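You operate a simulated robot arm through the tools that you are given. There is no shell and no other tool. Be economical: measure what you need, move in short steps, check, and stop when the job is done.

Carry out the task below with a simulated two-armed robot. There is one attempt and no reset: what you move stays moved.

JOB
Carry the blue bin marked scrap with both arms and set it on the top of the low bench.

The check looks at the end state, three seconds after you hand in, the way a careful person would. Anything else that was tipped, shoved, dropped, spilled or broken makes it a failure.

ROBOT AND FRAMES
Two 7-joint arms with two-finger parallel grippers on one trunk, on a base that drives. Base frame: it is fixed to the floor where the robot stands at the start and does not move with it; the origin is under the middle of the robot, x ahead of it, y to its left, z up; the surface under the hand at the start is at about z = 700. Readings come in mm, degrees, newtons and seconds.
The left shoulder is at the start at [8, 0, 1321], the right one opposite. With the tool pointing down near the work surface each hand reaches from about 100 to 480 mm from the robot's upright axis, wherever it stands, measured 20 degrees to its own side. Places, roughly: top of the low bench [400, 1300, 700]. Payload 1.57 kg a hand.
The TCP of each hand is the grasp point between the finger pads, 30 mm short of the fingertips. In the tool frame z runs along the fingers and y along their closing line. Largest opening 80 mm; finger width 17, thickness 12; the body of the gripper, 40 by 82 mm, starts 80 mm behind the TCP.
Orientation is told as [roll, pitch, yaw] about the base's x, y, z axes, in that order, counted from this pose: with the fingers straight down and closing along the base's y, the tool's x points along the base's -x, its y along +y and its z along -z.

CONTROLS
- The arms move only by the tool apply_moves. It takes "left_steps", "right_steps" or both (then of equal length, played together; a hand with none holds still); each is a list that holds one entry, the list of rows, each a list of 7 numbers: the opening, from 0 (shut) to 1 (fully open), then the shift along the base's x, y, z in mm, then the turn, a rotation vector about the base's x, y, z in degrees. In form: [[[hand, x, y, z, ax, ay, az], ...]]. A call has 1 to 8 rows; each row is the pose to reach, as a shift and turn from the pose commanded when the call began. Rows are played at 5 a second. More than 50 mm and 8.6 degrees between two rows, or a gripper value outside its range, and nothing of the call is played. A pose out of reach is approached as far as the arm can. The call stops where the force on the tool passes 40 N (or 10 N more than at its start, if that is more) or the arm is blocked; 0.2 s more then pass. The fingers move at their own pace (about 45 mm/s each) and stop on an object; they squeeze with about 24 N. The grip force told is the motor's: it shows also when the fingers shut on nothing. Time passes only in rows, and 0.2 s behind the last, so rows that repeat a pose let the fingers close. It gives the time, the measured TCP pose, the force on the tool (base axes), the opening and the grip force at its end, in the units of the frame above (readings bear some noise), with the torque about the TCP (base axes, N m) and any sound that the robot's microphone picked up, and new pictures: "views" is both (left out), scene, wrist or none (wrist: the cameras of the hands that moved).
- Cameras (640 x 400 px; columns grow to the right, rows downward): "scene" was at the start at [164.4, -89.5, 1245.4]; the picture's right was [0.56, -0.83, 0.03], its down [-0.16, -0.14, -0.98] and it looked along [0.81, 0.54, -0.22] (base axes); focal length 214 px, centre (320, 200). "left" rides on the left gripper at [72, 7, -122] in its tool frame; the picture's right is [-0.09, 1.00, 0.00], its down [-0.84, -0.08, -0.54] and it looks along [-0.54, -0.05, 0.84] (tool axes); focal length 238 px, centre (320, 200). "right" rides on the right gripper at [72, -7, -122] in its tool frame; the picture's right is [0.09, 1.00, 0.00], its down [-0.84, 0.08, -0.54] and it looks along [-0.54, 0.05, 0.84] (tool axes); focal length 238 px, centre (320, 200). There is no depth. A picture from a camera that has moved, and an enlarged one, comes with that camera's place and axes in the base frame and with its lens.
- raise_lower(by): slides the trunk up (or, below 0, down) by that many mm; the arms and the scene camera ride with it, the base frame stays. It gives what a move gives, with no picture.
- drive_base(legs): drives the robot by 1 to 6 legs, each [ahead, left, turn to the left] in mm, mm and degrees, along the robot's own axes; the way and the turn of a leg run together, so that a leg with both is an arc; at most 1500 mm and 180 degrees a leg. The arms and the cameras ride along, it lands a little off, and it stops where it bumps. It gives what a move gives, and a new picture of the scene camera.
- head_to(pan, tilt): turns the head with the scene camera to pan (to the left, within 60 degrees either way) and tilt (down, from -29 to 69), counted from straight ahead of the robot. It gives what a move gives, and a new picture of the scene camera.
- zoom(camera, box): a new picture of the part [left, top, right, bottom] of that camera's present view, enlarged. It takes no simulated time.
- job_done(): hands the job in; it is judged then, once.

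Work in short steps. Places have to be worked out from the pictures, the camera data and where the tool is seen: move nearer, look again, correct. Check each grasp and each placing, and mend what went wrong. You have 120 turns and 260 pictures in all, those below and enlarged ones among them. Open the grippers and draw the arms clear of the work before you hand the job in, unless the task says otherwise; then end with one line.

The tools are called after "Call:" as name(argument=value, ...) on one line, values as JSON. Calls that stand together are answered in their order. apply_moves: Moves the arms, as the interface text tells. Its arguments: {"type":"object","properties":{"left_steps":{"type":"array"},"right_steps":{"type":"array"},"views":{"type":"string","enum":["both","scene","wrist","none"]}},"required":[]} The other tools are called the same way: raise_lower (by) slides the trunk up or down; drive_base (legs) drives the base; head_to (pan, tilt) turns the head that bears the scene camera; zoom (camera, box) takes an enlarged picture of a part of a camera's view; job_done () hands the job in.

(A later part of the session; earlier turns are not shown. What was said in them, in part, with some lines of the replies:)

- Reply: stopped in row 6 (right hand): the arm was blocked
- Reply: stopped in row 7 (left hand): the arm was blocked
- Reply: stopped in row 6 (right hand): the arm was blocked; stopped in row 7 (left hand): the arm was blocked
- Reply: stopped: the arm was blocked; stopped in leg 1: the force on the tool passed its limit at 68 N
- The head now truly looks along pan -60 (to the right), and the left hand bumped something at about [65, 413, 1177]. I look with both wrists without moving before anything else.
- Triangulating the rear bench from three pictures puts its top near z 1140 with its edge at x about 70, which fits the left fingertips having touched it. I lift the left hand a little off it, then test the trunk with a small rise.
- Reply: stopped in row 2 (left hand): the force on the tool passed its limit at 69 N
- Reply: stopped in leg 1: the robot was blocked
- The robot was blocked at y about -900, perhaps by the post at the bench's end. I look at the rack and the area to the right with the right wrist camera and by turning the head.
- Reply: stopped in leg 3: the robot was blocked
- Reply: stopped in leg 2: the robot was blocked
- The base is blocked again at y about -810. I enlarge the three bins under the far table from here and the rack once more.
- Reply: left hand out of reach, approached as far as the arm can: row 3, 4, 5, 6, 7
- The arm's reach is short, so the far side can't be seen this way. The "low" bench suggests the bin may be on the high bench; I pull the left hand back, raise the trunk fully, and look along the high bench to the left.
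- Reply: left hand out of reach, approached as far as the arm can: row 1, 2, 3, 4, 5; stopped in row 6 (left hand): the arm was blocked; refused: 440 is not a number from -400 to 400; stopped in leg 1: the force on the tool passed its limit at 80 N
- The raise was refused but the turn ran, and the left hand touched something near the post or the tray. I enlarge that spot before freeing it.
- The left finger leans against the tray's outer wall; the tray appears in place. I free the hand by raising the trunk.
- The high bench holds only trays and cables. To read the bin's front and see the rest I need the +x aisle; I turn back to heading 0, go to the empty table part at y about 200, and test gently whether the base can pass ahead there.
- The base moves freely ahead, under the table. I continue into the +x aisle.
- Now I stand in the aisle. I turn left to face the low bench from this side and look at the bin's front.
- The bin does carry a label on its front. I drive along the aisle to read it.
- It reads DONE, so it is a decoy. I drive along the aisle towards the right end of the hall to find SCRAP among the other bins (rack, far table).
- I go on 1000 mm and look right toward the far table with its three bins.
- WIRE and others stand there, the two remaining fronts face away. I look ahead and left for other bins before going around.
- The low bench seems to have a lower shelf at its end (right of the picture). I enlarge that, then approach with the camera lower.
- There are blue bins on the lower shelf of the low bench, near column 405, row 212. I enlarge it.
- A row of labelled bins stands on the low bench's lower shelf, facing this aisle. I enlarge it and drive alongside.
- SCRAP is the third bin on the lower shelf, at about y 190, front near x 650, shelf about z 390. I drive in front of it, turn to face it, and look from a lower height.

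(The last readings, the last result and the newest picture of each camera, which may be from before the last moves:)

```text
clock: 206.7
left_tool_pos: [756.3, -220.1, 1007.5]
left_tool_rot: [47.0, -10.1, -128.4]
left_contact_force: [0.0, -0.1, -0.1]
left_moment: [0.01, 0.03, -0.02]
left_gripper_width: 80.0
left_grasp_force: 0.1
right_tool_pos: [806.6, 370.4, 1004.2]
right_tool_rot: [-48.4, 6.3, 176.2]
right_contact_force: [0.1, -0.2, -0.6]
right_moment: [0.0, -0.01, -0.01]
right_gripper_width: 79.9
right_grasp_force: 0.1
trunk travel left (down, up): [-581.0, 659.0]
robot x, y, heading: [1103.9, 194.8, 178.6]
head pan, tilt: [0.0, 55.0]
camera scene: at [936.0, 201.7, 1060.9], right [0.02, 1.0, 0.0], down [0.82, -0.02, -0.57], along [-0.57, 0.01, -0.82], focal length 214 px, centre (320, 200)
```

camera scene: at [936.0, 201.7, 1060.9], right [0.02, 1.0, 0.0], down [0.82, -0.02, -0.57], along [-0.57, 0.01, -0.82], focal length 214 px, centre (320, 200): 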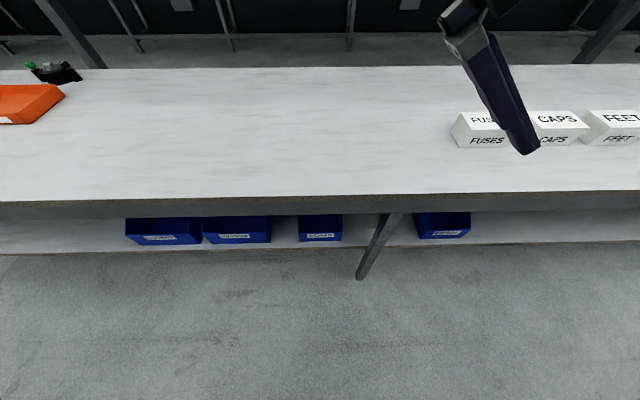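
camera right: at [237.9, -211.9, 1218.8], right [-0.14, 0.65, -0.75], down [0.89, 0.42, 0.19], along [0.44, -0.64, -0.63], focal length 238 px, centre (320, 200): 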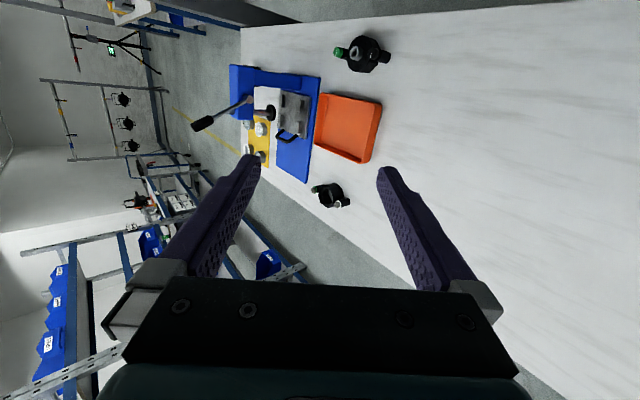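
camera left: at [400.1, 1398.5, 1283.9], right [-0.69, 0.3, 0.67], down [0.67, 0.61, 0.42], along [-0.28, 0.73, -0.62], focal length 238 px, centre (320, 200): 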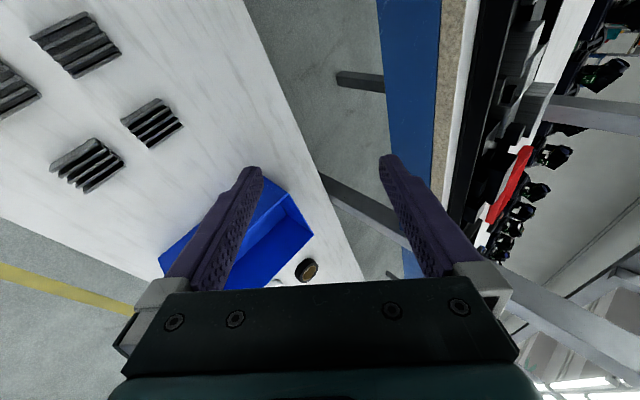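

SCRAP is right ahead (y about 195). I back off 300 mm and lower the trunk to look into the shelf from the front.

Call:
drive_base(legs=[[-300, 0, 1]])

Call:
raise_lower(by=-380)

Call:
head_to(pan=0, tilt=25)

Call:
zoom(camera="scene", box=[200, 120, 440, 270])

```text
clock: 208.8
left_tool_pos: [1066.6, -229.8, 1007.1]
left_tool_rot: [46.9, -10.1, -127.4]
left_contact_force: [0.7, 0.2, -0.3]
left_moment: [-0.02, 0.01, 0.01]
left_gripper_width: 80.1
left_grasp_force: 0.0
right_tool_pos: [1106.2, 360.7, 1003.4]
right_tool_rot: [-48.4, 6.3, 177.2]
right_contact_force: [0.4, 1.0, 0.1]
right_moment: [0.0, -0.01, -0.02]
right_gripper_width: 80.2
right_grasp_force: 0.1
trunk travel left (down, up): [-581.0, 659.0]
robot x, y, heading: [1409.2, 194.7, 179.8]
head pan, tilt: [0.0, 55.0]
camera scene: at [1238.6, 194.3, 1060.8], right [0.01, 1.0, 0.0], down [0.82, 0.0, -0.57], along [-0.57, 0.0, -0.82], focal length 214 px, centre (320, 200)
```

scene: 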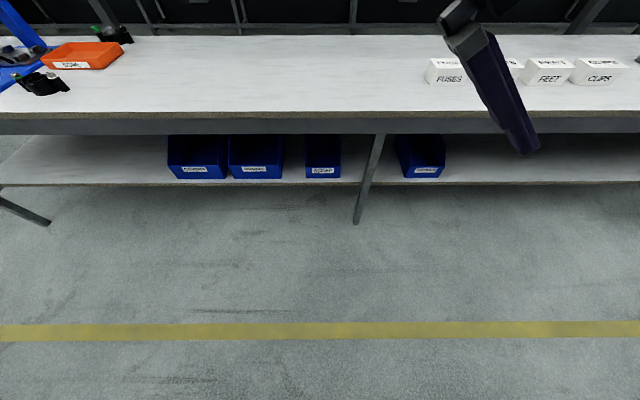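

```text
clock: 212.5
left_tool_pos: [1067.1, -229.7, 626.7]
left_tool_rot: [46.9, -10.2, -127.4]
left_contact_force: [-0.4, 1.0, 0.2]
left_moment: [0.03, -0.01, -0.03]
left_gripper_width: 80.0
left_grasp_force: 0.1
right_tool_pos: [1106.6, 361.4, 623.9]
right_tool_rot: [-48.2, 6.3, 177.3]
right_contact_force: [-0.1, 0.4, 0.4]
right_moment: [0.0, -0.01, -0.01]
right_gripper_width: 79.9
right_grasp_force: 0.0
trunk travel left (down, up): [-201.0, 1039.0]
robot x, y, heading: [1410.3, 194.4, 179.8]
head pan, tilt: [0.0, 55.0]
```

```text
clock: 213.4
left_tool_pos: [1066.2, -229.9, 626.3]
left_tool_rot: [46.9, -10.2, -127.4]
left_contact_force: [-0.6, 0.7, -0.2]
left_moment: [0.0, 0.0, -0.01]
left_gripper_width: 80.0
left_grasp_force: 0.1
right_tool_pos: [1105.8, 360.1, 623.6]
right_tool_rot: [-48.3, 6.2, 177.2]
right_contact_force: [0.2, 0.0, 1.1]
right_moment: [-0.01, -0.03, 0.02]
right_gripper_width: 79.8
right_grasp_force: 0.1
trunk travel left (down, up): [-201.0, 1039.0]
robot x, y, heading: [1409.3, 193.2, 179.8]
head pan, tilt: [0.0, 25.0]
camera scene: at [1218.5, 194.4, 724.8], right [0.01, 1.0, 0.0], down [0.42, 0.0, -0.91], along [-0.91, 0.01, -0.42], focal length 214 px, centre (320, 200)
```

scene: 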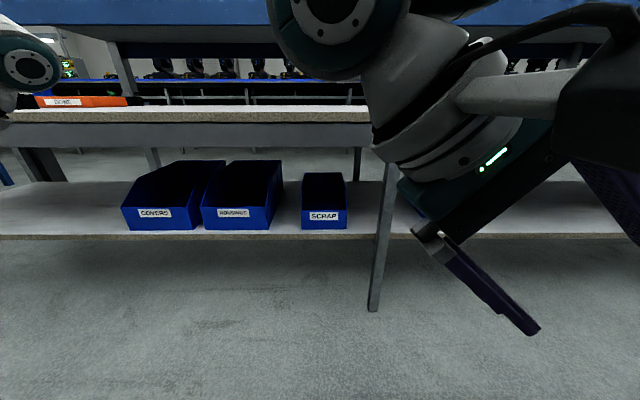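

```text
2.67 times, centred on (320, 195) of scene
camera zoom: at [1218.5, 194.4, 724.8], right [0.01, 1.0, 0.0], down [0.42, 0.0, -0.91], along [-0.91, 0.01, -0.42], focal length 572 px, centre (320, 213)
```

zoom: 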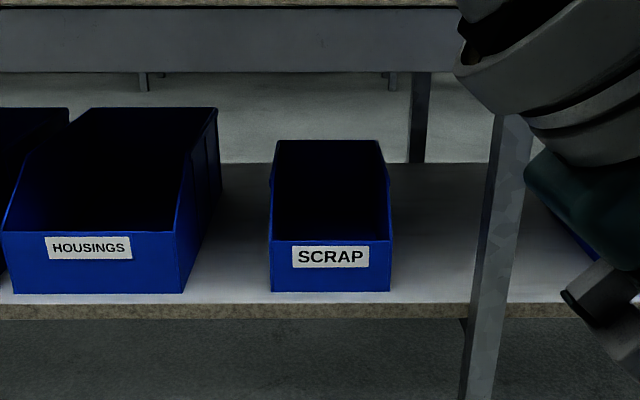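

SCRAP is clear: front face at about x 655, y 142–283, shelf z about 360, rim perhaps z 500, apron underside about z 615. I'll take each side wall with horizontal fingers from the front; first I level both hands' orientation here in the free aisle.

Call:
apply_moves(left_steps=[[[1, 0, 10, 0, 4.7, 6.1, -1.4], [1, 0, 20, 0, 9.3, 12.2, -2.8], [1, 0, 30, 0, 14, 18.4, -4.2], [1, 0, 40, 0, 18.7, 24.5, -5.5], [1, 0, 50, 0, 23.3, 30.6, -6.9], [1, 0, 60, 0, 28, 36.7, -8.3]]], right_steps=[[[1, 0, 0, 0, -8, 0, 0], [1, 0, 0, 0, -16, 0, 0], [1, 0, 0, 0, -24, 0, 0], [1, 0, 0, 0, -32, 0, 0], [1, 0, 0, 0, -40, 0, 0], [1, 0, 0, 0, -48, 0, 0]]], views="none")

Call:
apply_moves(left_steps=[[[1, 0, 0, 0, 1.1, -0.9, -7.5], [1, 0, 0, 0, 2.3, -1.8, -15], [1, 0, 0, 0, 3.5, -2.7, -22.5], [1, 0, 0, 0, 4.6, -3.6, -30], [1, 0, 0, 0, 5.8, -4.4, -37.5], [1, 0, 0, 0, 7, -5.3, -45], [1, 0, 0, 0, 8.1, -6.2, -52.6]]], views="none")

```text
clock: 214.8
left_tool_pos: [1066.7, -170.3, 627.3]
left_tool_rot: [-0.1, -10.2, -127.4]
left_contact_force: [0.5, 0.1, 0.4]
left_moment: [-0.01, 0.04, 0.02]
left_gripper_width: 79.8
left_grasp_force: 0.1
right_tool_pos: [1107.8, 362.3, 622.2]
right_tool_rot: [0.1, 6.3, -177.2]
right_contact_force: [0.6, 0.6, -0.3]
right_moment: [0.01, 0.01, 0.01]
right_gripper_width: 80.0
right_grasp_force: 0.0
trunk travel left (down, up): [-201.0, 1039.0]
robot x, y, heading: [1411.2, 191.6, 179.9]
head pan, tilt: [0.0, 25.0]
```

```text
clock: 216.4
left_tool_pos: [1065.6, -170.4, 627.3]
left_tool_rot: [-4.3, -1.4, -179.8]
left_contact_force: [0.1, -0.3, 0.5]
left_moment: [-0.02, -0.04, 0.01]
left_gripper_width: 80.0
left_grasp_force: 0.0
right_tool_pos: [1106.2, 361.5, 623.2]
right_tool_rot: [0.0, 6.3, -177.1]
right_contact_force: [0.1, -0.1, 0.1]
right_moment: [0.0, -0.02, -0.01]
right_gripper_width: 80.2
right_grasp_force: 0.1
trunk travel left (down, up): [-201.0, 1039.0]
robot x, y, heading: [1408.6, 194.6, 179.7]
head pan, tilt: [0.0, 25.0]
```

Both hands now point down. I tilt them forward (fingers toward the bin) while moving them a bit ahead, still in free space.

Call:
apply_moves(left_steps=[[[1, -10, 5, 0, -0.5, 8, 0], [1, -20, 10, 0, -1, 16, 0], [1, -30, 15, 0, -1.6, 24, 0], [1, -40, 20, 0, -2.2, 32, 0], [1, -50, 25, 0, -2.7, 40, 0], [1, -60, 30, 0, -3.2, 48, 0], [1, -70, 35, 0, -3.8, 56, 0], [1, -80, 40, 0, -4.3, 64, 0]]], right_steps=[[[1, -15, -5, 0, 0, 8, -0.4], [1, -30, -10, 0, 0, 16, -0.8], [1, -45, -15, 0, 0, 24, -1.2], [1, -60, -20, 0, 0, 32, -1.6], [1, -75, -25, 0, 0, 40, -2], [1, -90, -30, 0, 0, 48, -2.4], [1, -105, -35, 0, 0, 56, -2.6], [1, -120, -40, 0, 0, 64, -2.9]]], views="both")

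```text
clock: 218.2
left_tool_pos: [986.1, -130.2, 626.4]
left_tool_rot: [3.0, -65.3, 175.5]
left_contact_force: [0.0, 0.0, -0.1]
left_moment: [0.0, -0.01, 0.04]
left_gripper_width: 79.8
left_grasp_force: 0.0
right_tool_pos: [986.9, 321.0, 623.9]
right_tool_rot: [-1.9, -57.7, -179.5]
right_contact_force: [0.4, -0.5, -0.1]
right_moment: [0.0, -0.01, 0.0]
right_gripper_width: 79.9
right_grasp_force: 0.0
trunk travel left (down, up): [-201.0, 1039.0]
robot x, y, heading: [1405.3, 192.4, 179.7]
head pan, tilt: [0.0, 25.0]
camera scene: at [1218.7, 194.3, 724.9], right [0.01, 1.0, 0.0], down [0.42, 0.0, -0.91], along [-0.91, 0.01, -0.42], focal length 214 px, centre (320, 200)
camera right: at [1127.4, 325.8, 628.1], right [0.03, -0.99, -0.1], down [0.01, -0.1, 1.0], along [-1.0, -0.03, 0.01], focal length 238 px, centre (320, 200)
camera left: at [1128.1, -140.1, 612.0], right [-0.07, -0.99, 0.11], down [0.15, 0.09, 0.98], along [-0.99, 0.08, 0.14], focal length 238 px, centre (320, 200)
```

scene: 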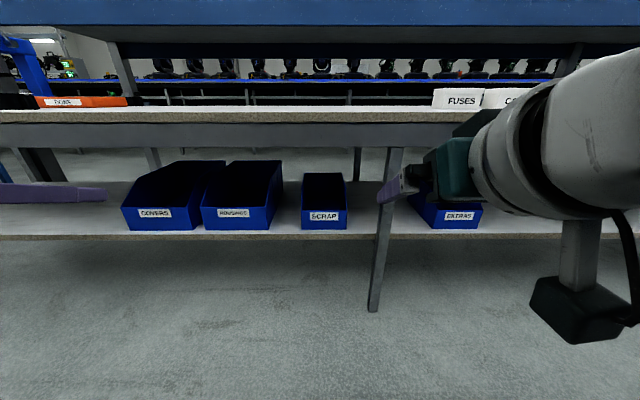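
right: 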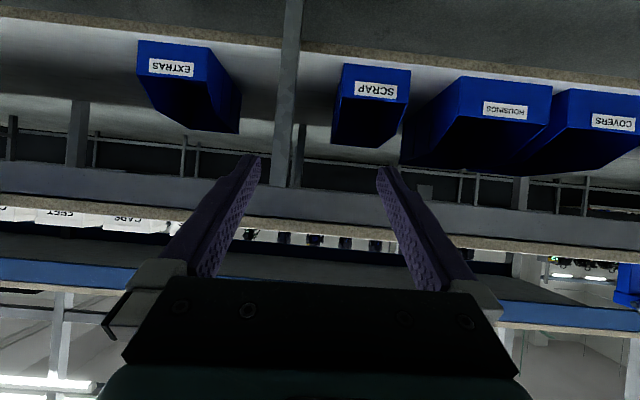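
left: 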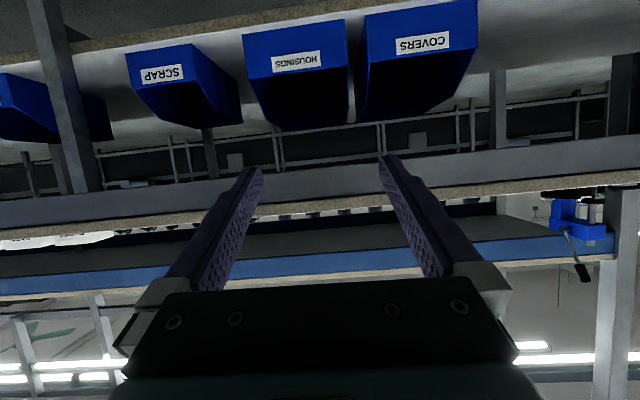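

Stereo from both wrist cameras puts the SCRAP label at about [605, 214, 381]; the bin spans x 415–605, side walls near y 130 and 287, shelf z about 334, rim about 460. I bring both hands in line with the side walls at grasp height, still in front in the aisle.

Call:
apply_moves(left_steps=[[[1, 0, 37, -26, 0.2, 0.4, 0.3], [1, 0, 74, -53, 0.4, 0.8, 0.5], [1, 0, 112, -80, 0.6, 1.3, 0.8], [1, 0, 149, -106, 0.8, 1.7, 1], [1, 0, 187, -133, 1, 2.1, 1.3], [1, 0, 224, -159, 1.1, 2.6, 1.5], [1, 0, 260, -184, 1.3, 3, 1.8]]], right_steps=[[[1, 0, -5, -26, -0.2, 1.4, 0.2], [1, 0, -10, -53, -0.3, 2.8, 0.4], [1, 0, -15, -80, -0.5, 4.2, 0.5], [1, 0, -20, -106, -0.6, 5.6, 0.6], [1, 0, -25, -133, -0.8, 7, 0.8], [1, 0, -30, -157, -0.9, 8.5, 1], [1, 0, -35, -182, -1, 10, 1.1]]], views="both")

```text
clock: 219.8
left_tool_pos: [988.1, 132.6, 443.2]
left_tool_rot: [0.0, -68.2, -179.8]
left_contact_force: [0.1, -0.2, 0.5]
left_moment: [-0.02, -0.02, -0.02]
left_gripper_width: 80.0
left_grasp_force: 0.0
right_tool_pos: [986.6, 286.3, 442.1]
right_tool_rot: [0.0, -67.7, 180.0]
right_contact_force: [0.1, -0.7, -0.3]
right_moment: [0.01, -0.01, 0.01]
right_gripper_width: 80.1
right_grasp_force: 0.1
trunk travel left (down, up): [-201.0, 1039.0]
robot x, y, heading: [1407.6, 196.0, 179.7]
head pan, tilt: [0.0, 25.0]
camera scene: at [1218.7, 195.4, 724.8], right [0.01, 1.0, 0.0], down [0.42, 0.0, -0.91], along [-0.91, 0.01, -0.42], focal length 214 px, centre (320, 200)
camera right: at [1126.3, 292.7, 421.1], right [0.03, -1.0, -0.09], down [0.18, -0.08, 0.98], along [-0.98, -0.05, 0.18], focal length 238 px, centre (320, 200)
camera left: at [1127.9, 126.8, 421.6], right [-0.03, -1.0, 0.09], down [0.19, 0.08, 0.98], along [-0.98, 0.05, 0.19], focal length 238 px, centre (320, 200)
```

scene: 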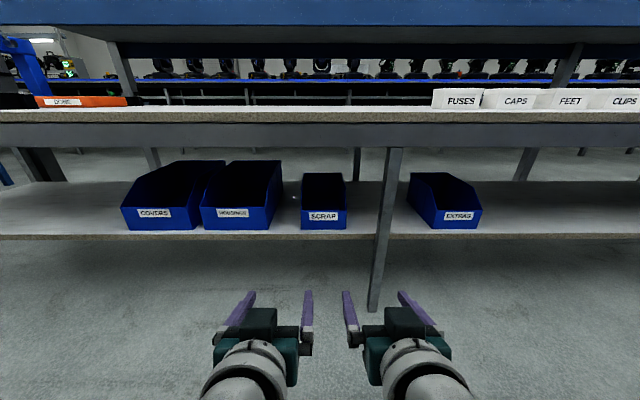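
right: 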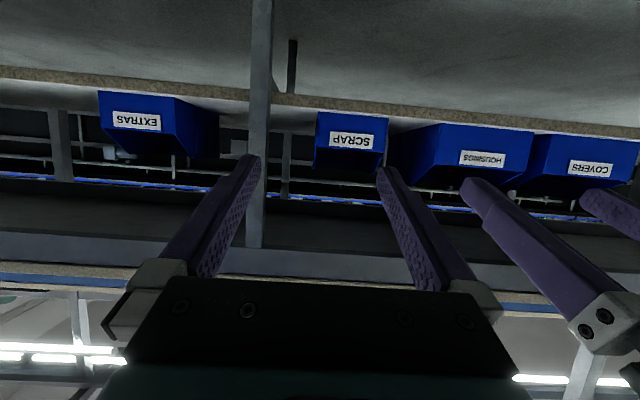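
left: 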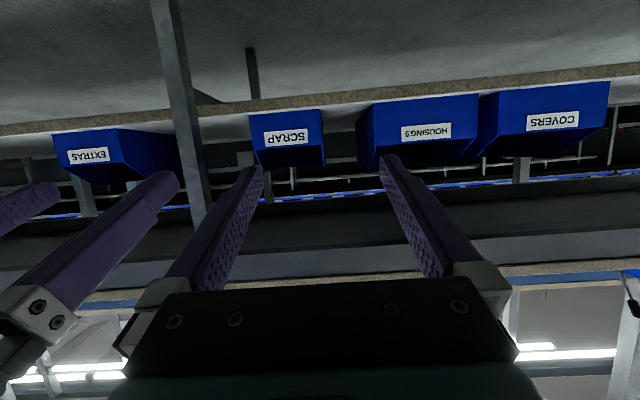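

Both hands line up well: the bin's walls lie at about y 135 and 288 at the base, slightly wider at the rim, shelf z about 332. I drive 300 mm ahead so the fingertips stop some 50 mm in front of the bin.

Call:
drive_base(legs=[[300, 0, 0.3]])

Call:
apply_moves(left_steps=[[[1, -10, 0, 0, 0, 0, 0]]], right_steps=[[[1, -10, 3, 0, 0, 0, 0]]], views="both")

```text
clock: 221.9
left_tool_pos: [680.4, 130.7, 443.7]
left_tool_rot: [0.6, -68.3, 179.9]
left_contact_force: [0.4, 0.2, 0.8]
left_moment: [0.01, 0.02, 0.01]
left_gripper_width: 80.0
left_grasp_force: 0.1
right_tool_pos: [678.9, 284.6, 442.1]
right_tool_rot: [0.1, -67.5, 179.9]
right_contact_force: [0.3, -0.1, -1.2]
right_moment: [-0.03, 0.01, -0.03]
right_gripper_width: 79.8
right_grasp_force: 0.1
trunk travel left (down, up): [-201.0, 1039.0]
robot x, y, heading: [1099.8, 192.5, 179.6]
head pan, tilt: [0.0, 25.0]
camera scene: at [911.4, 195.5, 724.7], right [0.0, 1.0, 0.0], down [0.42, 0.0, -0.91], along [-0.91, 0.0, -0.42], focal length 214 px, centre (320, 200)
```

scene: 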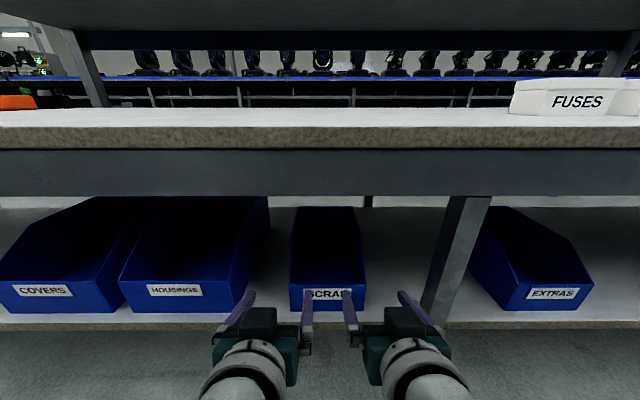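

```text
clock: 222.3
left_tool_pos: [670.1, 131.0, 444.2]
left_tool_rot: [0.5, -68.2, 180.0]
left_contact_force: [-0.3, 0.3, -0.5]
left_moment: [-0.03, 0.06, -0.01]
left_gripper_width: 80.0
left_grasp_force: 0.0
right_tool_pos: [668.9, 288.9, 441.3]
right_tool_rot: [0.2, -67.6, 180.0]
right_contact_force: [0.5, 0.5, -0.2]
right_moment: [0.03, 0.04, 0.01]
right_gripper_width: 79.8
right_grasp_force: 0.1
trunk travel left (down, up): [-201.0, 1039.0]
robot x, y, heading: [1099.3, 193.6, 179.9]
head pan, tilt: [0.0, 25.0]
camera scene: at [910.4, 195.5, 724.9], right [0.0, 1.0, 0.0], down [0.42, 0.0, -0.91], along [-0.91, 0.0, -0.42], focal length 214 px, centre (320, 200)
camera right: at [808.2, 295.6, 421.1], right [0.04, -1.0, -0.08], down [0.18, -0.08, 0.98], along [-0.98, -0.05, 0.18], focal length 238 px, centre (320, 200)
camera left: at [809.5, 125.6, 422.0], right [-0.03, -1.0, 0.09], down [0.19, 0.08, 0.98], along [-0.98, 0.04, 0.19], focal length 238 px, centre (320, 200)
```

scene: 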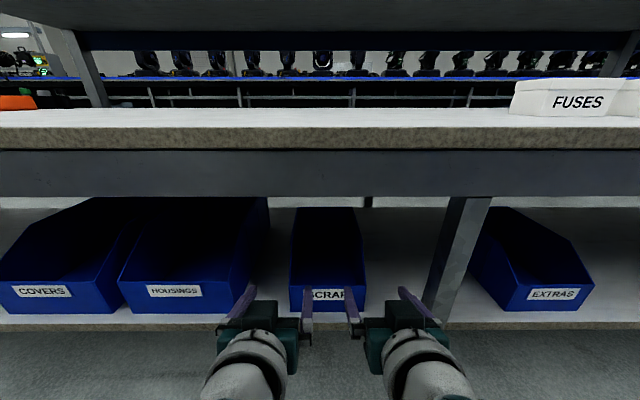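
right: 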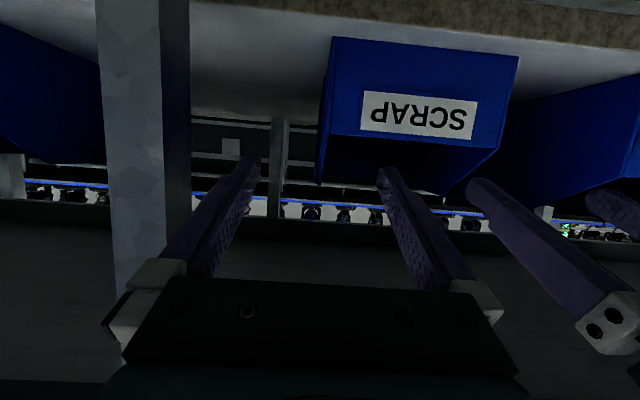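
left: 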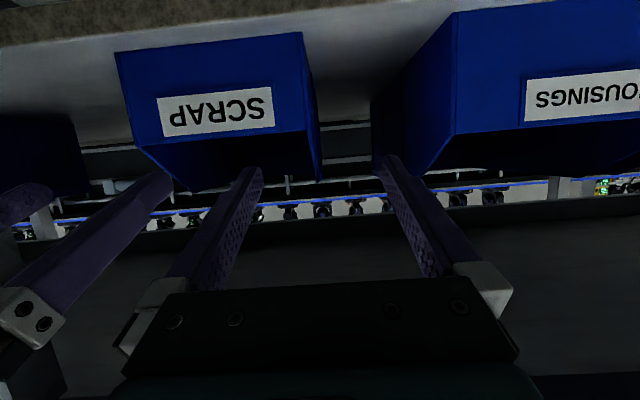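

The corners check out: front at x 610, walls at y about 134 and 287, rim about z 447 and lip 405. I lower slightly to z 427 and slide both open hands forward over the walls, one finger inside and one outside each.

Call:
apply_moves(left_steps=[[[1, 0, 2, -12, 0, 0, 0], [1, -25, 2, -14, 0, 0, 0], [1, -50, 2, -16, 0, 0, 0], [1, -75, 2, -17, 0, 0, 0], [1, -95, 2, -17, 0, 0, 0]]], right_steps=[[[1, 0, -2, -10, 0, 0, 0], [1, -25, -2, -12, 0, 0, 0], [1, -50, -2, -13, 0, 0, 0], [1, -75, -2, -14, 0, 0, 0], [1, -95, -2, -14, 0, 0, 0]]], views="both")

```text
clock: 223.5
left_tool_pos: [581.6, 133.7, 428.9]
left_tool_rot: [0.3, -68.5, 180.0]
left_contact_force: [-0.3, -0.1, -0.4]
left_moment: [0.02, -0.01, 0.03]
left_gripper_width: 80.0
left_grasp_force: 0.0
left hand out of reach, approached as far as the arm can: row 5
right_tool_pos: [572.3, 286.3, 429.3]
right_tool_rot: [0.1, -67.8, -180.0]
right_contact_force: [-0.7, -0.1, 0.0]
right_moment: [0.01, 0.0, 0.02]
right_gripper_width: 79.9
right_grasp_force: 0.0
trunk travel left (down, up): [-201.0, 1039.0]
robot x, y, heading: [1105.0, 197.7, 179.8]
head pan, tilt: [0.0, 25.0]
camera scene: at [909.2, 195.3, 725.1], right [0.0, 1.0, 0.0], down [0.42, 0.0, -0.91], along [-0.91, 0.0, -0.42], focal length 214 px, centre (320, 200)
camera right: at [711.1, 293.2, 408.0], right [0.04, -1.0, -0.08], down [0.19, -0.08, 0.98], along [-0.98, -0.05, 0.18], focal length 238 px, centre (320, 200)
camera left: at [722.0, 128.1, 406.3], right [-0.03, -1.0, 0.09], down [0.2, 0.08, 0.98], along [-0.98, 0.05, 0.19], focal length 238 px, centre (320, 200)
```

scene: 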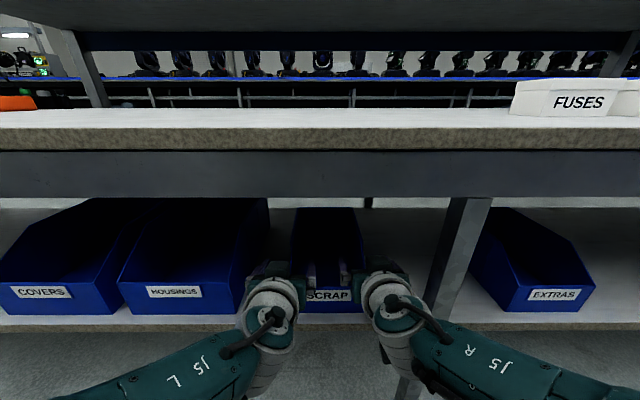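
right: 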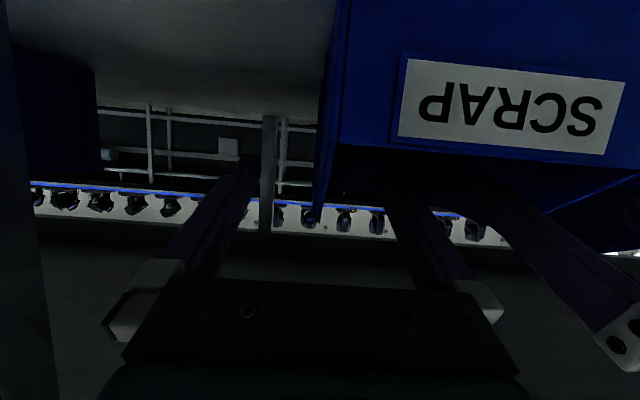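
left: 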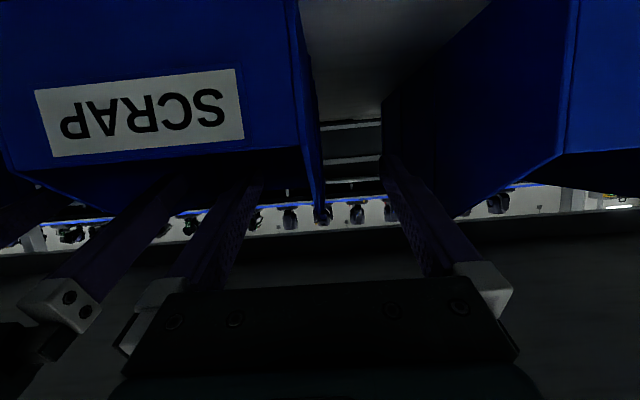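

The walls sit between the fingers of both hands, but the arms are at their reach limit. I drive the base 50 mm ahead to bring the grasp to the middle of the walls.

Call:
drive_base(legs=[[50, 0, 0]])

Call:
apply_moves(left_steps=[[[1, 0, 0, 0, 0, 0, 0]]], right_steps=[[[1, 0, 0, 0, 0, 0, 0]]], views="wrist")

```text
clock: 224.4
left_tool_pos: [537.2, 134.9, 426.0]
left_tool_rot: [0.5, -68.2, 179.9]
left_contact_force: [-0.3, -0.1, -0.4]
left_moment: [-0.04, 0.05, -0.02]
left_gripper_width: 80.1
left_grasp_force: 0.1
right_tool_pos: [527.5, 287.3, 426.8]
right_tool_rot: [-0.1, -67.4, 179.9]
right_contact_force: [-0.7, 0.6, 0.9]
right_moment: [-0.01, 0.04, -0.01]
right_gripper_width: 79.9
right_grasp_force: 0.1
trunk travel left (down, up): [-201.0, 1039.0]
robot x, y, heading: [1055.0, 195.3, 179.5]
head pan, tilt: [0.0, 25.0]
camera scene: at [862.3, 195.9, 724.5], right [0.01, 1.0, 0.0], down [0.42, 0.0, -0.91], along [-0.91, 0.0, -0.42], focal length 214 px, centre (320, 200)
```

scene: 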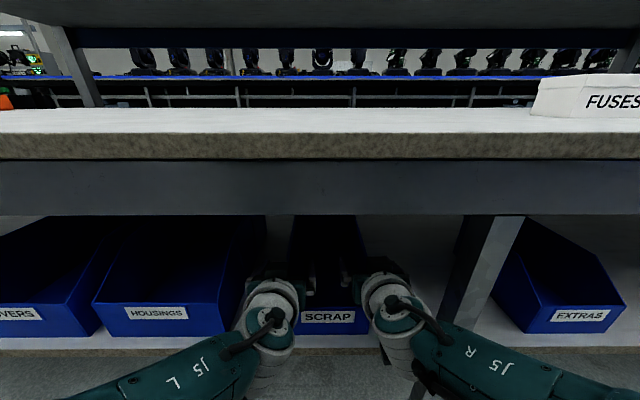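

```text
clock: 224.8
left_tool_pos: [535.6, 134.3, 425.5]
left_tool_rot: [0.4, -68.1, 179.9]
left_contact_force: [0.5, -0.3, 0.4]
left_moment: [-0.01, 0.04, 0.01]
left_gripper_width: 80.1
left_grasp_force: 0.1
right_tool_pos: [526.2, 286.9, 426.7]
right_tool_rot: [0.1, -67.7, 180.0]
right_contact_force: [0.5, 0.5, 0.4]
right_moment: [0.01, -0.02, -0.02]
right_gripper_width: 79.9
right_grasp_force: 0.0
trunk travel left (down, up): [-201.0, 1039.0]
robot x, y, heading: [1049.6, 194.6, 179.7]
head pan, tilt: [0.0, 25.0]
camera right: at [665.5, 294.3, 406.3], right [0.03, -1.0, -0.08], down [0.18, -0.08, 0.98], along [-0.98, -0.05, 0.18], focal length 238 px, centre (320, 200)
camera left: at [676.4, 129.0, 404.5], right [-0.03, -1.0, 0.09], down [0.19, 0.08, 0.98], along [-0.98, 0.05, 0.19], focal length 238 px, centre (320, 200)
```

right: 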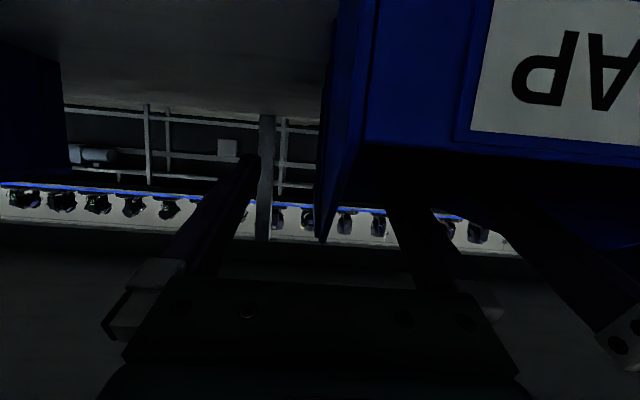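
left: 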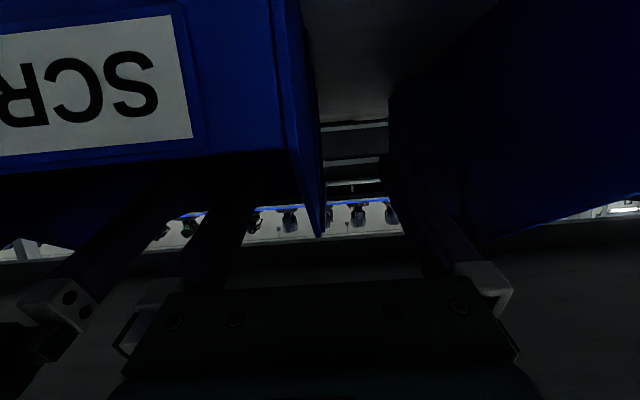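

Both walls are centred between the fingers. I close both grippers and let them settle.

Call:
apply_moves(left_steps=[[[0, 0, 0, 0, 0, 0, 0], [0, 0, 0, 0, 0, 0, 0], [0, 0, 0, 0, 0, 0, 0], [0, 0, 0, 0, 0, 0, 0], [0, 0, 0, 0, 0, 0, 0], [0, 0, 0, 0, 0, 0, 0], [0, 0, 0, 0, 0, 0, 0]]], right_steps=[[[0, 0, 0, 0, 0, 0, 0], [0, 0, 0, 0, 0, 0, 0], [0, 0, 0, 0, 0, 0, 0], [0, 0, 0, 0, 0, 0, 0], [0, 0, 0, 0, 0, 0, 0], [0, 0, 0, 0, 0, 0, 0], [0, 0, 0, 0, 0, 0, 0]]], views="scene")

```text
clock: 226.4
left_tool_pos: [535.2, 138.1, 427.8]
left_tool_rot: [-0.2, -68.3, -180.1]
left_contact_force: [2.8, 25.9, 0.1]
left_moment: [-0.3, 0.17, 0.71]
left_gripper_width: 3.8
left_grasp_force: 24.0
right_tool_pos: [524.0, 283.9, 426.2]
right_tool_rot: [0.5, -67.6, 179.6]
right_contact_force: [-2.3, -26.2, 0.0]
right_moment: [0.45, -0.23, -1.32]
right_gripper_width: 3.6
right_grasp_force: 24.2
trunk travel left (down, up): [-201.0, 1039.0]
robot x, y, heading: [1049.3, 192.6, 180.0]
head pan, tilt: [0.0, 25.0]
camera scene: at [860.8, 195.9, 724.8], right [0.01, 1.0, 0.0], down [0.42, 0.0, -0.91], along [-0.91, 0.0, -0.42], focal length 214 px, centre (320, 200)
```

scene: 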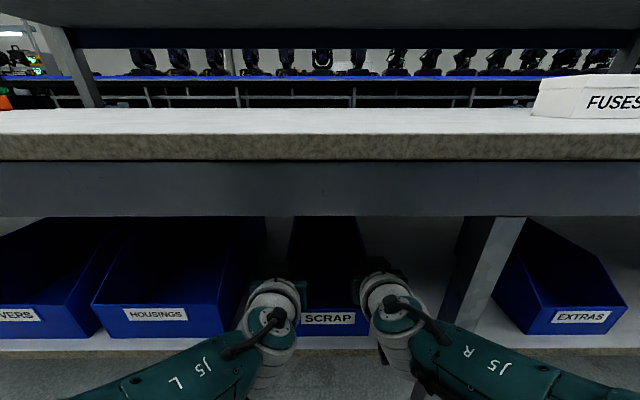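

Both walls are held (opening about 3.7 mm, 24 N). I relax the sideways pull (left +4, right -3) and lift 30 mm slowly.

Call:
apply_moves(left_steps=[[[0, 0, 4, 0, 0, 0, 0], [0, 0, 4, 5, 0, 0, 0], [0, 0, 4, 10, 0, 0, 0], [0, 0, 4, 16, 0, 0, 0], [0, 0, 4, 23, 0, 0, 0], [0, 0, 4, 30, 0, 0, 0]]], right_steps=[[[0, 0, -3, 0, 0, 0, 0], [0, 0, -3, 5, 0, 0, 0], [0, 0, -3, 10, 0, 0, 0], [0, 0, -3, 16, 0, 0, 0], [0, 0, -3, 23, 0, 0, 0], [0, 0, -3, 30, 0, 0, 0]]], views="both")

```text
clock: 227.8
left_tool_pos: [535.0, 139.6, 456.1]
left_tool_rot: [0.5, -68.2, 179.7]
left_contact_force: [3.3, 10.0, 0.6]
left_moment: [0.27, 0.01, -0.61]
left_gripper_width: 3.7
left_grasp_force: 23.6
right_tool_pos: [526.5, 285.8, 456.7]
right_tool_rot: [-0.1, -67.7, -179.8]
right_contact_force: [-4.1, -10.3, -3.6]
right_moment: [0.0, -0.07, 0.06]
right_gripper_width: 3.8
right_grasp_force: 24.3
trunk travel left (down, up): [-201.0, 1039.0]
robot x, y, heading: [1050.7, 188.2, 179.8]
head pan, tilt: [0.0, 25.0]
camera scene: at [860.8, 195.9, 724.8], right [0.01, 1.0, 0.0], down [0.42, 0.0, -0.91], along [-0.91, 0.0, -0.42], focal length 214 px, centre (320, 200)
camera right: at [664.5, 292.1, 436.1], right [0.03, -1.0, -0.09], down [0.18, -0.08, 0.98], along [-0.98, -0.05, 0.18], focal length 238 px, centre (320, 200)
camera left: at [675.4, 133.5, 434.1], right [-0.03, -1.0, 0.09], down [0.19, 0.08, 0.98], along [-0.98, 0.05, 0.19], focal length 238 px, centre (320, 200)
```

scene: 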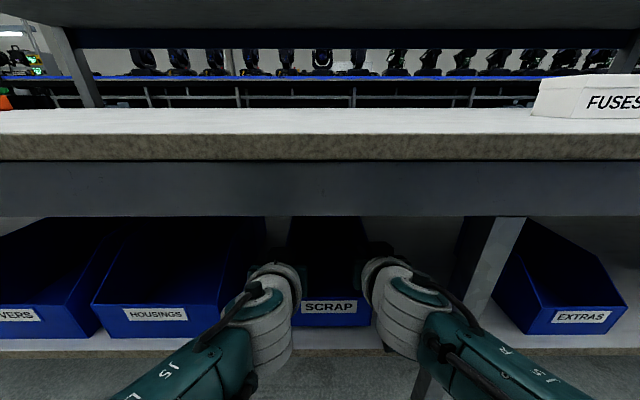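
right: 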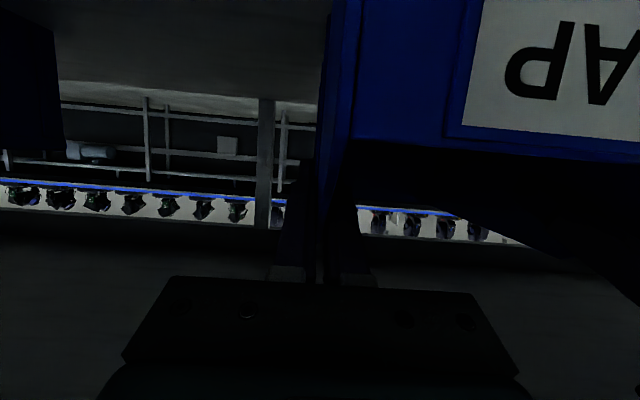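
left: 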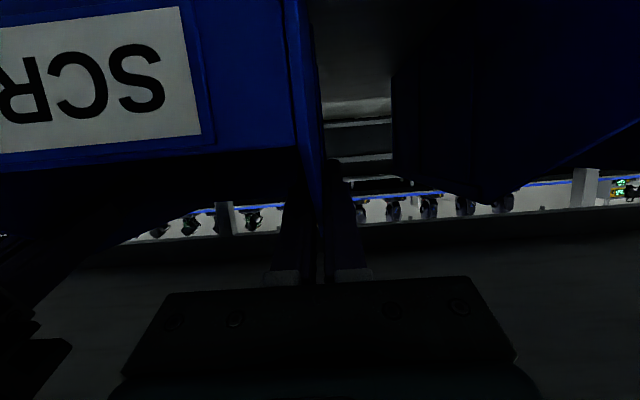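

The bin is up and level in both hands. I back the base straight out 350 mm, clear of the table edge.

Call:
drive_base(legs=[[-350, 0, 0]])

```text
clock: 230.2
left_tool_pos: [895.0, 134.7, 456.3]
left_tool_rot: [0.4, -68.3, -179.7]
left_contact_force: [3.5, 7.4, 1.4]
left_moment: [0.33, 0.05, -0.7]
left_gripper_width: 4.1
left_grasp_force: 23.4
right_tool_pos: [884.5, 281.5, 455.9]
right_tool_rot: [-0.1, -67.7, -179.7]
right_contact_force: [-3.2, -7.4, -2.7]
right_moment: [0.03, -0.12, 0.14]
right_gripper_width: 3.6
right_grasp_force: 23.8
trunk travel left (down, up): [-201.0, 1039.0]
robot x, y, heading: [1412.7, 194.9, -180.0]
head pan, tilt: [0.0, 25.0]
camera scene: at [1220.5, 194.0, 724.9], right [0.0, 1.0, 0.0], down [0.42, 0.0, -0.91], along [-0.91, 0.0, -0.42], focal length 214 px, centre (320, 200)
```

scene: 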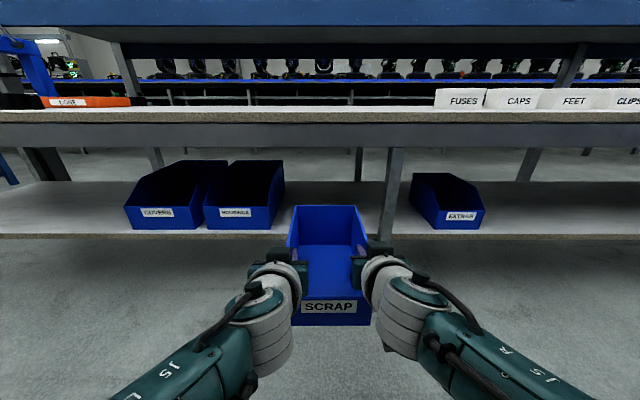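

The bin is out and level, clear of the table edge. I raise the trunk 400 mm in two parts so its bottom comes above the table top.

Call:
raise_lower(by=200)

Call:
raise_lower(by=220)

Call:
head_to(pan=0, tilt=35)

```text
clock: 232.3
left_tool_pos: [896.6, 134.7, 656.8]
left_tool_rot: [0.4, -68.3, -179.7]
left_contact_force: [2.4, -1.1, 1.3]
left_moment: [0.33, 0.01, -0.69]
left_gripper_width: 4.1
left_grasp_force: 24.0
right_tool_pos: [884.3, 279.6, 656.4]
right_tool_rot: [-0.1, -67.6, -179.7]
right_contact_force: [-2.8, 0.7, -3.8]
right_moment: [-0.03, -0.08, 0.26]
right_gripper_width: 3.6
right_grasp_force: 24.8
trunk travel left (down, up): [-401.0, 839.0]
robot x, y, heading: [1413.1, 194.5, -179.7]
head pan, tilt: [0.0, 25.0]
```

```text
clock: 234.7
left_tool_pos: [894.8, 135.0, 876.8]
left_tool_rot: [0.3, -68.3, -179.6]
left_contact_force: [2.3, -0.5, 0.6]
left_moment: [0.31, -0.07, -0.68]
left_gripper_width: 3.8
left_grasp_force: 23.2
right_tool_pos: [885.6, 281.2, 876.3]
right_tool_rot: [0.1, -67.6, -179.7]
right_contact_force: [-2.7, 1.5, -3.0]
right_moment: [-0.02, 0.0, 0.32]
right_gripper_width: 3.6
right_grasp_force: 23.8
trunk travel left (down, up): [-621.0, 619.0]
robot x, y, heading: [1411.4, 195.9, -180.1]
head pan, tilt: [0.0, 25.0]
```

```text
clock: 235.4
left_tool_pos: [894.8, 134.1, 877.3]
left_tool_rot: [0.3, -68.2, -179.7]
left_contact_force: [2.4, -0.4, 0.5]
left_moment: [0.29, -0.06, -0.65]
left_gripper_width: 3.7
left_grasp_force: 23.9
right_tool_pos: [885.1, 281.2, 877.6]
right_tool_rot: [0.0, -67.7, -179.8]
right_contact_force: [-2.6, 1.0, -2.9]
right_moment: [0.01, 0.01, 0.31]
right_gripper_width: 3.8
right_grasp_force: 23.7
trunk travel left (down, up): [-621.0, 619.0]
robot x, y, heading: [1412.5, 196.7, -180.0]
head pan, tilt: [0.0, 35.0]
camera scene: at [1225.0, 194.0, 1129.1], right [0.0, 1.0, 0.0], down [0.57, 0.0, -0.82], along [-0.82, 0.0, -0.57], focal length 214 px, centre (320, 200)
```

scene: 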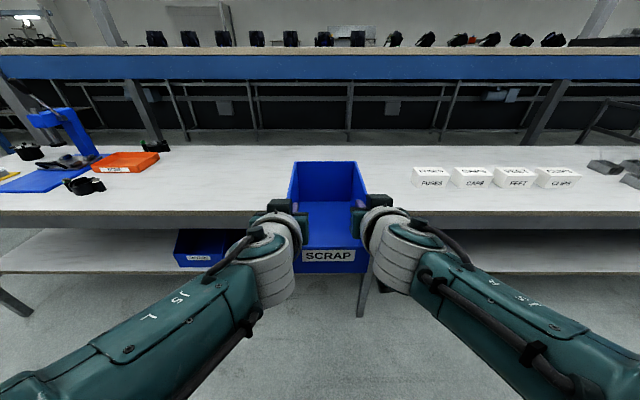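

The table between the orange tray and the FUSES box is free. I drive 410 mm ahead so the bin hangs over the middle of the table, about 80 mm above it.

Call:
drive_base(legs=[[410, 0, 0]])

```text
clock: 237.9
left_tool_pos: [488.3, 136.3, 875.5]
left_tool_rot: [0.4, -68.4, -179.8]
left_contact_force: [1.2, -0.6, 0.0]
left_moment: [0.31, -0.07, -0.65]
left_gripper_width: 4.1
left_grasp_force: 23.6
right_tool_pos: [477.1, 283.2, 876.2]
right_tool_rot: [0.0, -67.6, -179.9]
right_contact_force: [-2.1, 0.5, -1.3]
right_moment: [-0.08, -0.05, 0.37]
right_gripper_width: 3.8
right_grasp_force: 24.2
trunk travel left (down, up): [-621.0, 619.0]
robot x, y, heading: [1004.9, 193.3, 179.7]
head pan, tilt: [0.0, 35.0]
camera scene: at [816.9, 194.5, 1129.1], right [0.0, 1.0, 0.0], down [0.57, 0.0, -0.82], along [-0.82, 0.0, -0.57], focal length 214 px, centre (320, 200)
```

scene: 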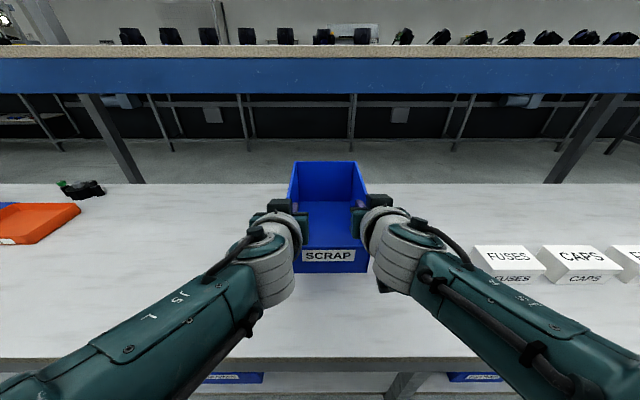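

Call:
raise_lower(by=-65)

Call:
apply_moves(left_steps=[[[0, 0, 0, -3, 0, 0, 0], [0, 0, 0, -6, 0, 0, 0], [0, 0, 0, -9, 0, 0, 0], [0, 0, 0, -12, 0, 0, 0]]], right_steps=[[[0, 0, 0, -3, 0, 0, 0], [0, 0, 0, -6, 0, 0, 0], [0, 0, 0, -9, 0, 0, 0], [0, 0, 0, -12, 0, 0, 0]]], views="scene")

```text
clock: 238.9
left_tool_pos: [486.9, 135.9, 810.5]
left_tool_rot: [0.3, -68.3, -179.9]
left_contact_force: [0.8, -2.3, 0.3]
left_moment: [0.29, -0.11, -0.63]
left_gripper_width: 3.6
left_grasp_force: 24.0
right_tool_pos: [476.7, 282.6, 811.2]
right_tool_rot: [0.0, -67.6, -179.8]
right_contact_force: [-1.4, 0.3, -2.0]
right_moment: [-0.13, 0.05, 0.48]
right_gripper_width: 3.6
right_grasp_force: 24.1
trunk travel left (down, up): [-556.0, 684.0]
robot x, y, heading: [1002.1, 193.6, 180.1]
head pan, tilt: [0.0, 35.0]
```

```text
clock: 239.9
left_tool_pos: [486.5, 136.6, 799.0]
left_tool_rot: [0.3, -68.3, -179.8]
left_contact_force: [-2.5, -3.7, -1.2]
left_moment: [0.22, -0.32, -0.57]
left_gripper_width: 3.8
left_grasp_force: 24.0
right_tool_pos: [476.0, 281.9, 800.1]
right_tool_rot: [-0.2, -67.6, -179.7]
right_contact_force: [2.5, 4.1, -0.1]
right_moment: [-0.3, 0.18, 0.92]
right_gripper_width: 3.7
right_grasp_force: 23.1
trunk travel left (down, up): [-556.0, 684.0]
robot x, y, heading: [1001.9, 195.0, 179.7]
head pan, tilt: [0.0, 35.0]
camera scene: at [817.0, 194.5, 1064.0], right [0.0, 1.0, 0.0], down [0.57, 0.0, -0.82], along [-0.82, 0.0, -0.57], focal length 214 px, centre (320, 200)
```

scene: 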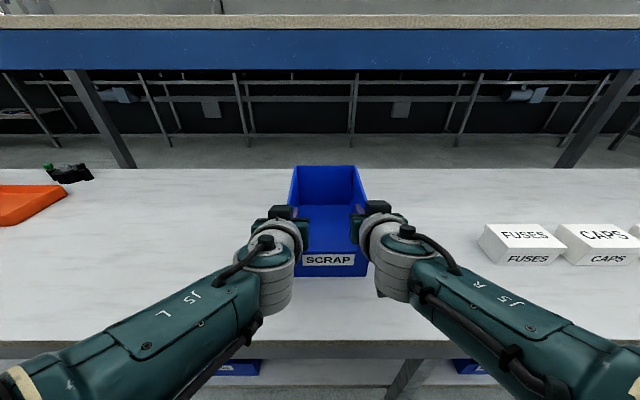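

The moments have begun to change, so the bin is close to touching. I lower further in 2 mm steps, watching the force.

Call:
apply_moves(left_steps=[[[0, 0, 0, -2, 0, 0, 0], [0, 0, 0, -4, 0, 0, 0], [0, 0, 0, -4, 0, 0, 0]]], right_steps=[[[0, 0, 0, -2, 0, 0, 0], [0, 0, 0, -4, 0, 0, 0], [0, 0, 0, -4, 0, 0, 0]]], views="wrist")

```text
clock: 240.7
left_tool_pos: [485.5, 136.5, 795.5]
left_tool_rot: [0.4, -68.3, -179.9]
left_contact_force: [12.0, -5.5, 14.5]
left_moment: [0.33, -0.26, -0.82]
left_gripper_width: 3.8
left_grasp_force: 24.0
right_tool_pos: [475.6, 282.3, 797.7]
right_tool_rot: [-0.1, -67.9, -179.8]
right_contact_force: [-3.3, 5.8, 6.9]
right_moment: [-0.04, -0.85, 0.05]
right_gripper_width: 3.9
right_grasp_force: 24.1
trunk travel left (down, up): [-556.0, 684.0]
robot x, y, heading: [1005.5, 195.3, 179.8]
head pan, tilt: [0.0, 35.0]
camera right: at [615.1, 289.9, 776.5], right [0.04, -1.0, -0.09], down [0.19, -0.08, 0.98], along [-0.98, -0.05, 0.18], focal length 238 px, centre (320, 200)
camera left: at [626.0, 131.7, 774.5], right [-0.03, -1.0, 0.09], down [0.2, 0.08, 0.98], along [-0.98, 0.04, 0.19], focal length 238 px, centre (320, 200)
```

right: 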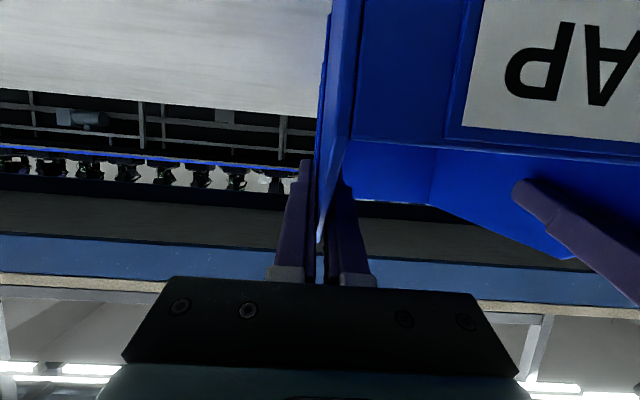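
left: 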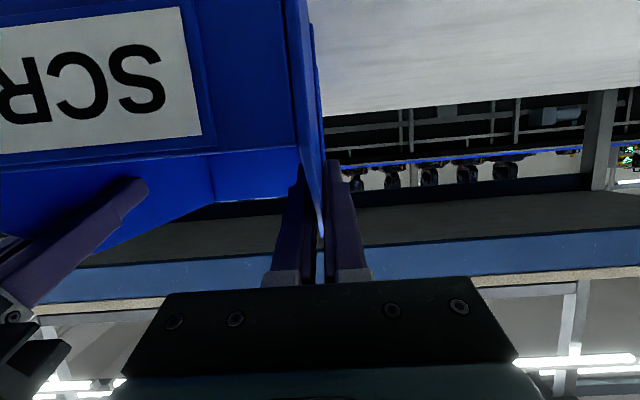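

The bin is firmly on the table (TCP 795 corresponds to a bin bottom of about z 700, upward force felt). I open both grippers.

Call:
apply_moves(left_steps=[[[0.15, 0, 0, 1, 0, 0, 0], [0.4, 0, 0, 1, 0, 0, 0], [0.7, 0, 0, 1, 0, 0, 0], [1, 0, 0, 1, 0, 0, 0], [1, 0, 0, 1, 0, 0, 0], [1, 0, 0, 1, 0, 0, 0]]], right_steps=[[[0.15, 0, 0, 1, 0, 0, 0], [0.4, 0, 0, 1, 0, 0, 0], [0.7, 0, 0, 1, 0, 0, 0], [1, 0, 0, 1, 0, 0, 0], [1, 0, 0, 1, 0, 0, 0], [1, 0, 0, 1, 0, 0, 0]]], views="both")

```text
clock: 242.1
left_tool_pos: [486.9, 137.3, 795.9]
left_tool_rot: [0.4, -68.3, -180.0]
left_contact_force: [-0.3, -0.2, 0.3]
left_moment: [-0.03, 0.02, -0.02]
left_gripper_width: 79.7
left_grasp_force: 0.0
right_tool_pos: [477.3, 283.7, 795.8]
right_tool_rot: [0.0, -67.6, -179.8]
right_contact_force: [0.1, 0.6, 0.1]
right_moment: [0.02, -0.01, 0.01]
right_gripper_width: 80.1
right_grasp_force: 0.0
trunk travel left (down, up): [-556.0, 684.0]
robot x, y, heading: [1003.2, 197.6, 179.9]
head pan, tilt: [0.0, 35.0]
camera scene: at [816.9, 194.5, 1064.1], right [0.0, 1.0, 0.0], down [0.57, 0.0, -0.82], along [-0.82, 0.0, -0.57], focal length 214 px, centre (320, 200)
camera right: at [616.0, 290.1, 776.1], right [0.04, -1.0, -0.09], down [0.18, -0.08, 0.98], along [-0.98, -0.05, 0.18], focal length 238 px, centre (320, 200)
camera left: at [627.1, 131.5, 774.2], right [-0.03, -1.0, 0.09], down [0.19, 0.08, 0.98], along [-0.98, 0.04, 0.19], focal length 238 px, centre (320, 200)
```

scene: 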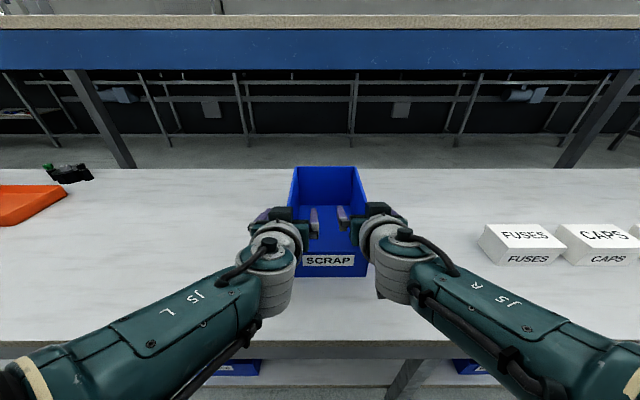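
right: 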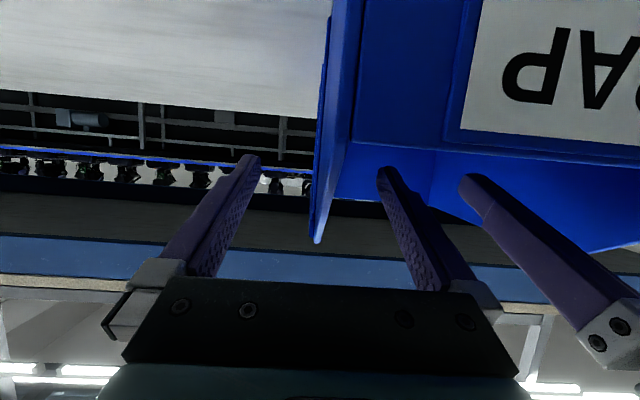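
left: 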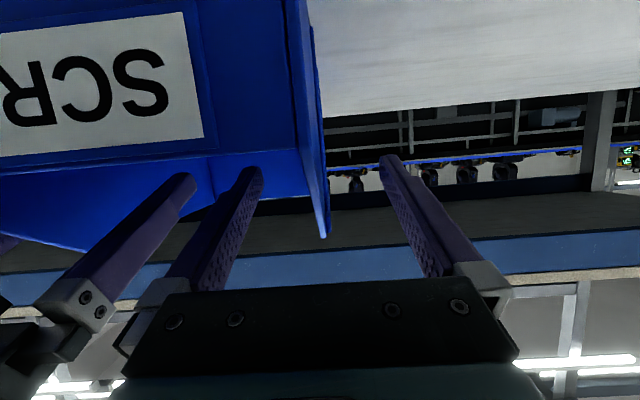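

Both hands are open with the walls free between the fingers. I back the base straight out, with the hands drawn clear of the bin.

Call:
drive_base(legs=[[-400, 0, 0]])

Call:
zoom(camera="scene", box=[200, 120, 440, 280])

```text
clock: 244.6
left_tool_pos: [887.7, 137.5, 795.9]
left_tool_rot: [0.5, -68.4, 180.0]
left_contact_force: [0.3, 0.1, 0.5]
left_moment: [-0.02, 0.0, 0.02]
left_gripper_width: 80.0
left_grasp_force: 0.1
right_tool_pos: [878.5, 283.1, 797.3]
right_tool_rot: [0.0, -67.7, 180.0]
right_contact_force: [0.3, -0.7, 0.6]
right_moment: [0.0, -0.01, 0.04]
right_gripper_width: 80.0
right_grasp_force: 0.0
trunk travel left (down, up): [-556.0, 684.0]
robot x, y, heading: [1404.3, 193.1, 179.3]
head pan, tilt: [0.0, 35.0]
camera scene: at [1218.7, 193.9, 1064.0], right [0.0, 1.0, 0.0], down [0.57, 0.0, -0.82], along [-0.82, 0.0, -0.57], focal length 214 px, centre (320, 200)
```

scene: 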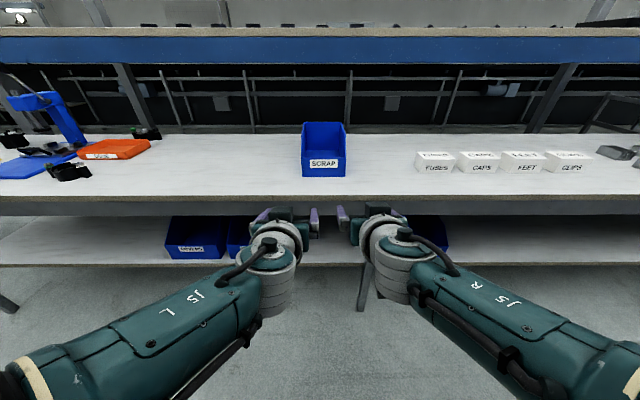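

```text
2.50 times, centred on (320, 200) of scene
camera zoom: at [1218.7, 193.9, 1064.0], right [0.0, 1.0, 0.0], down [0.57, 0.0, -0.82], along [-0.82, 0.0, -0.57], focal length 536 px, centre (320, 200)
```

zoom: 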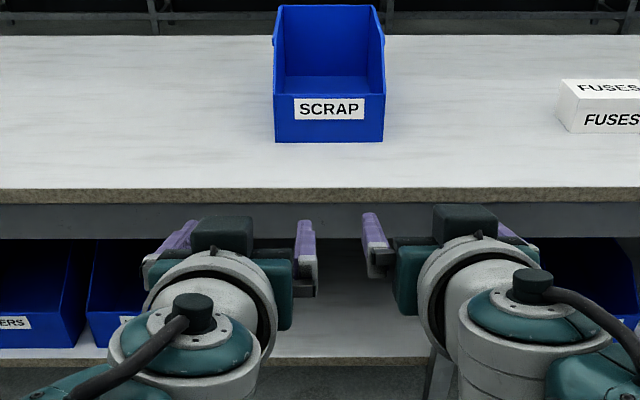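

The SCRAP bin stands upright and level on the low bench, its neighbours haven't moved, and both hands are open and clear. I hand in.

Call:
job_done()

```text
The job is handed in.
```

The blue SCRAP bin was carried with both arms from the low bench's lower shelf and now stands upright on top of the low bench. While I was searching, the left hand bumped something twice: the edge of the rear bench, and a black parts tray on it. Neither looked moved afterwards.
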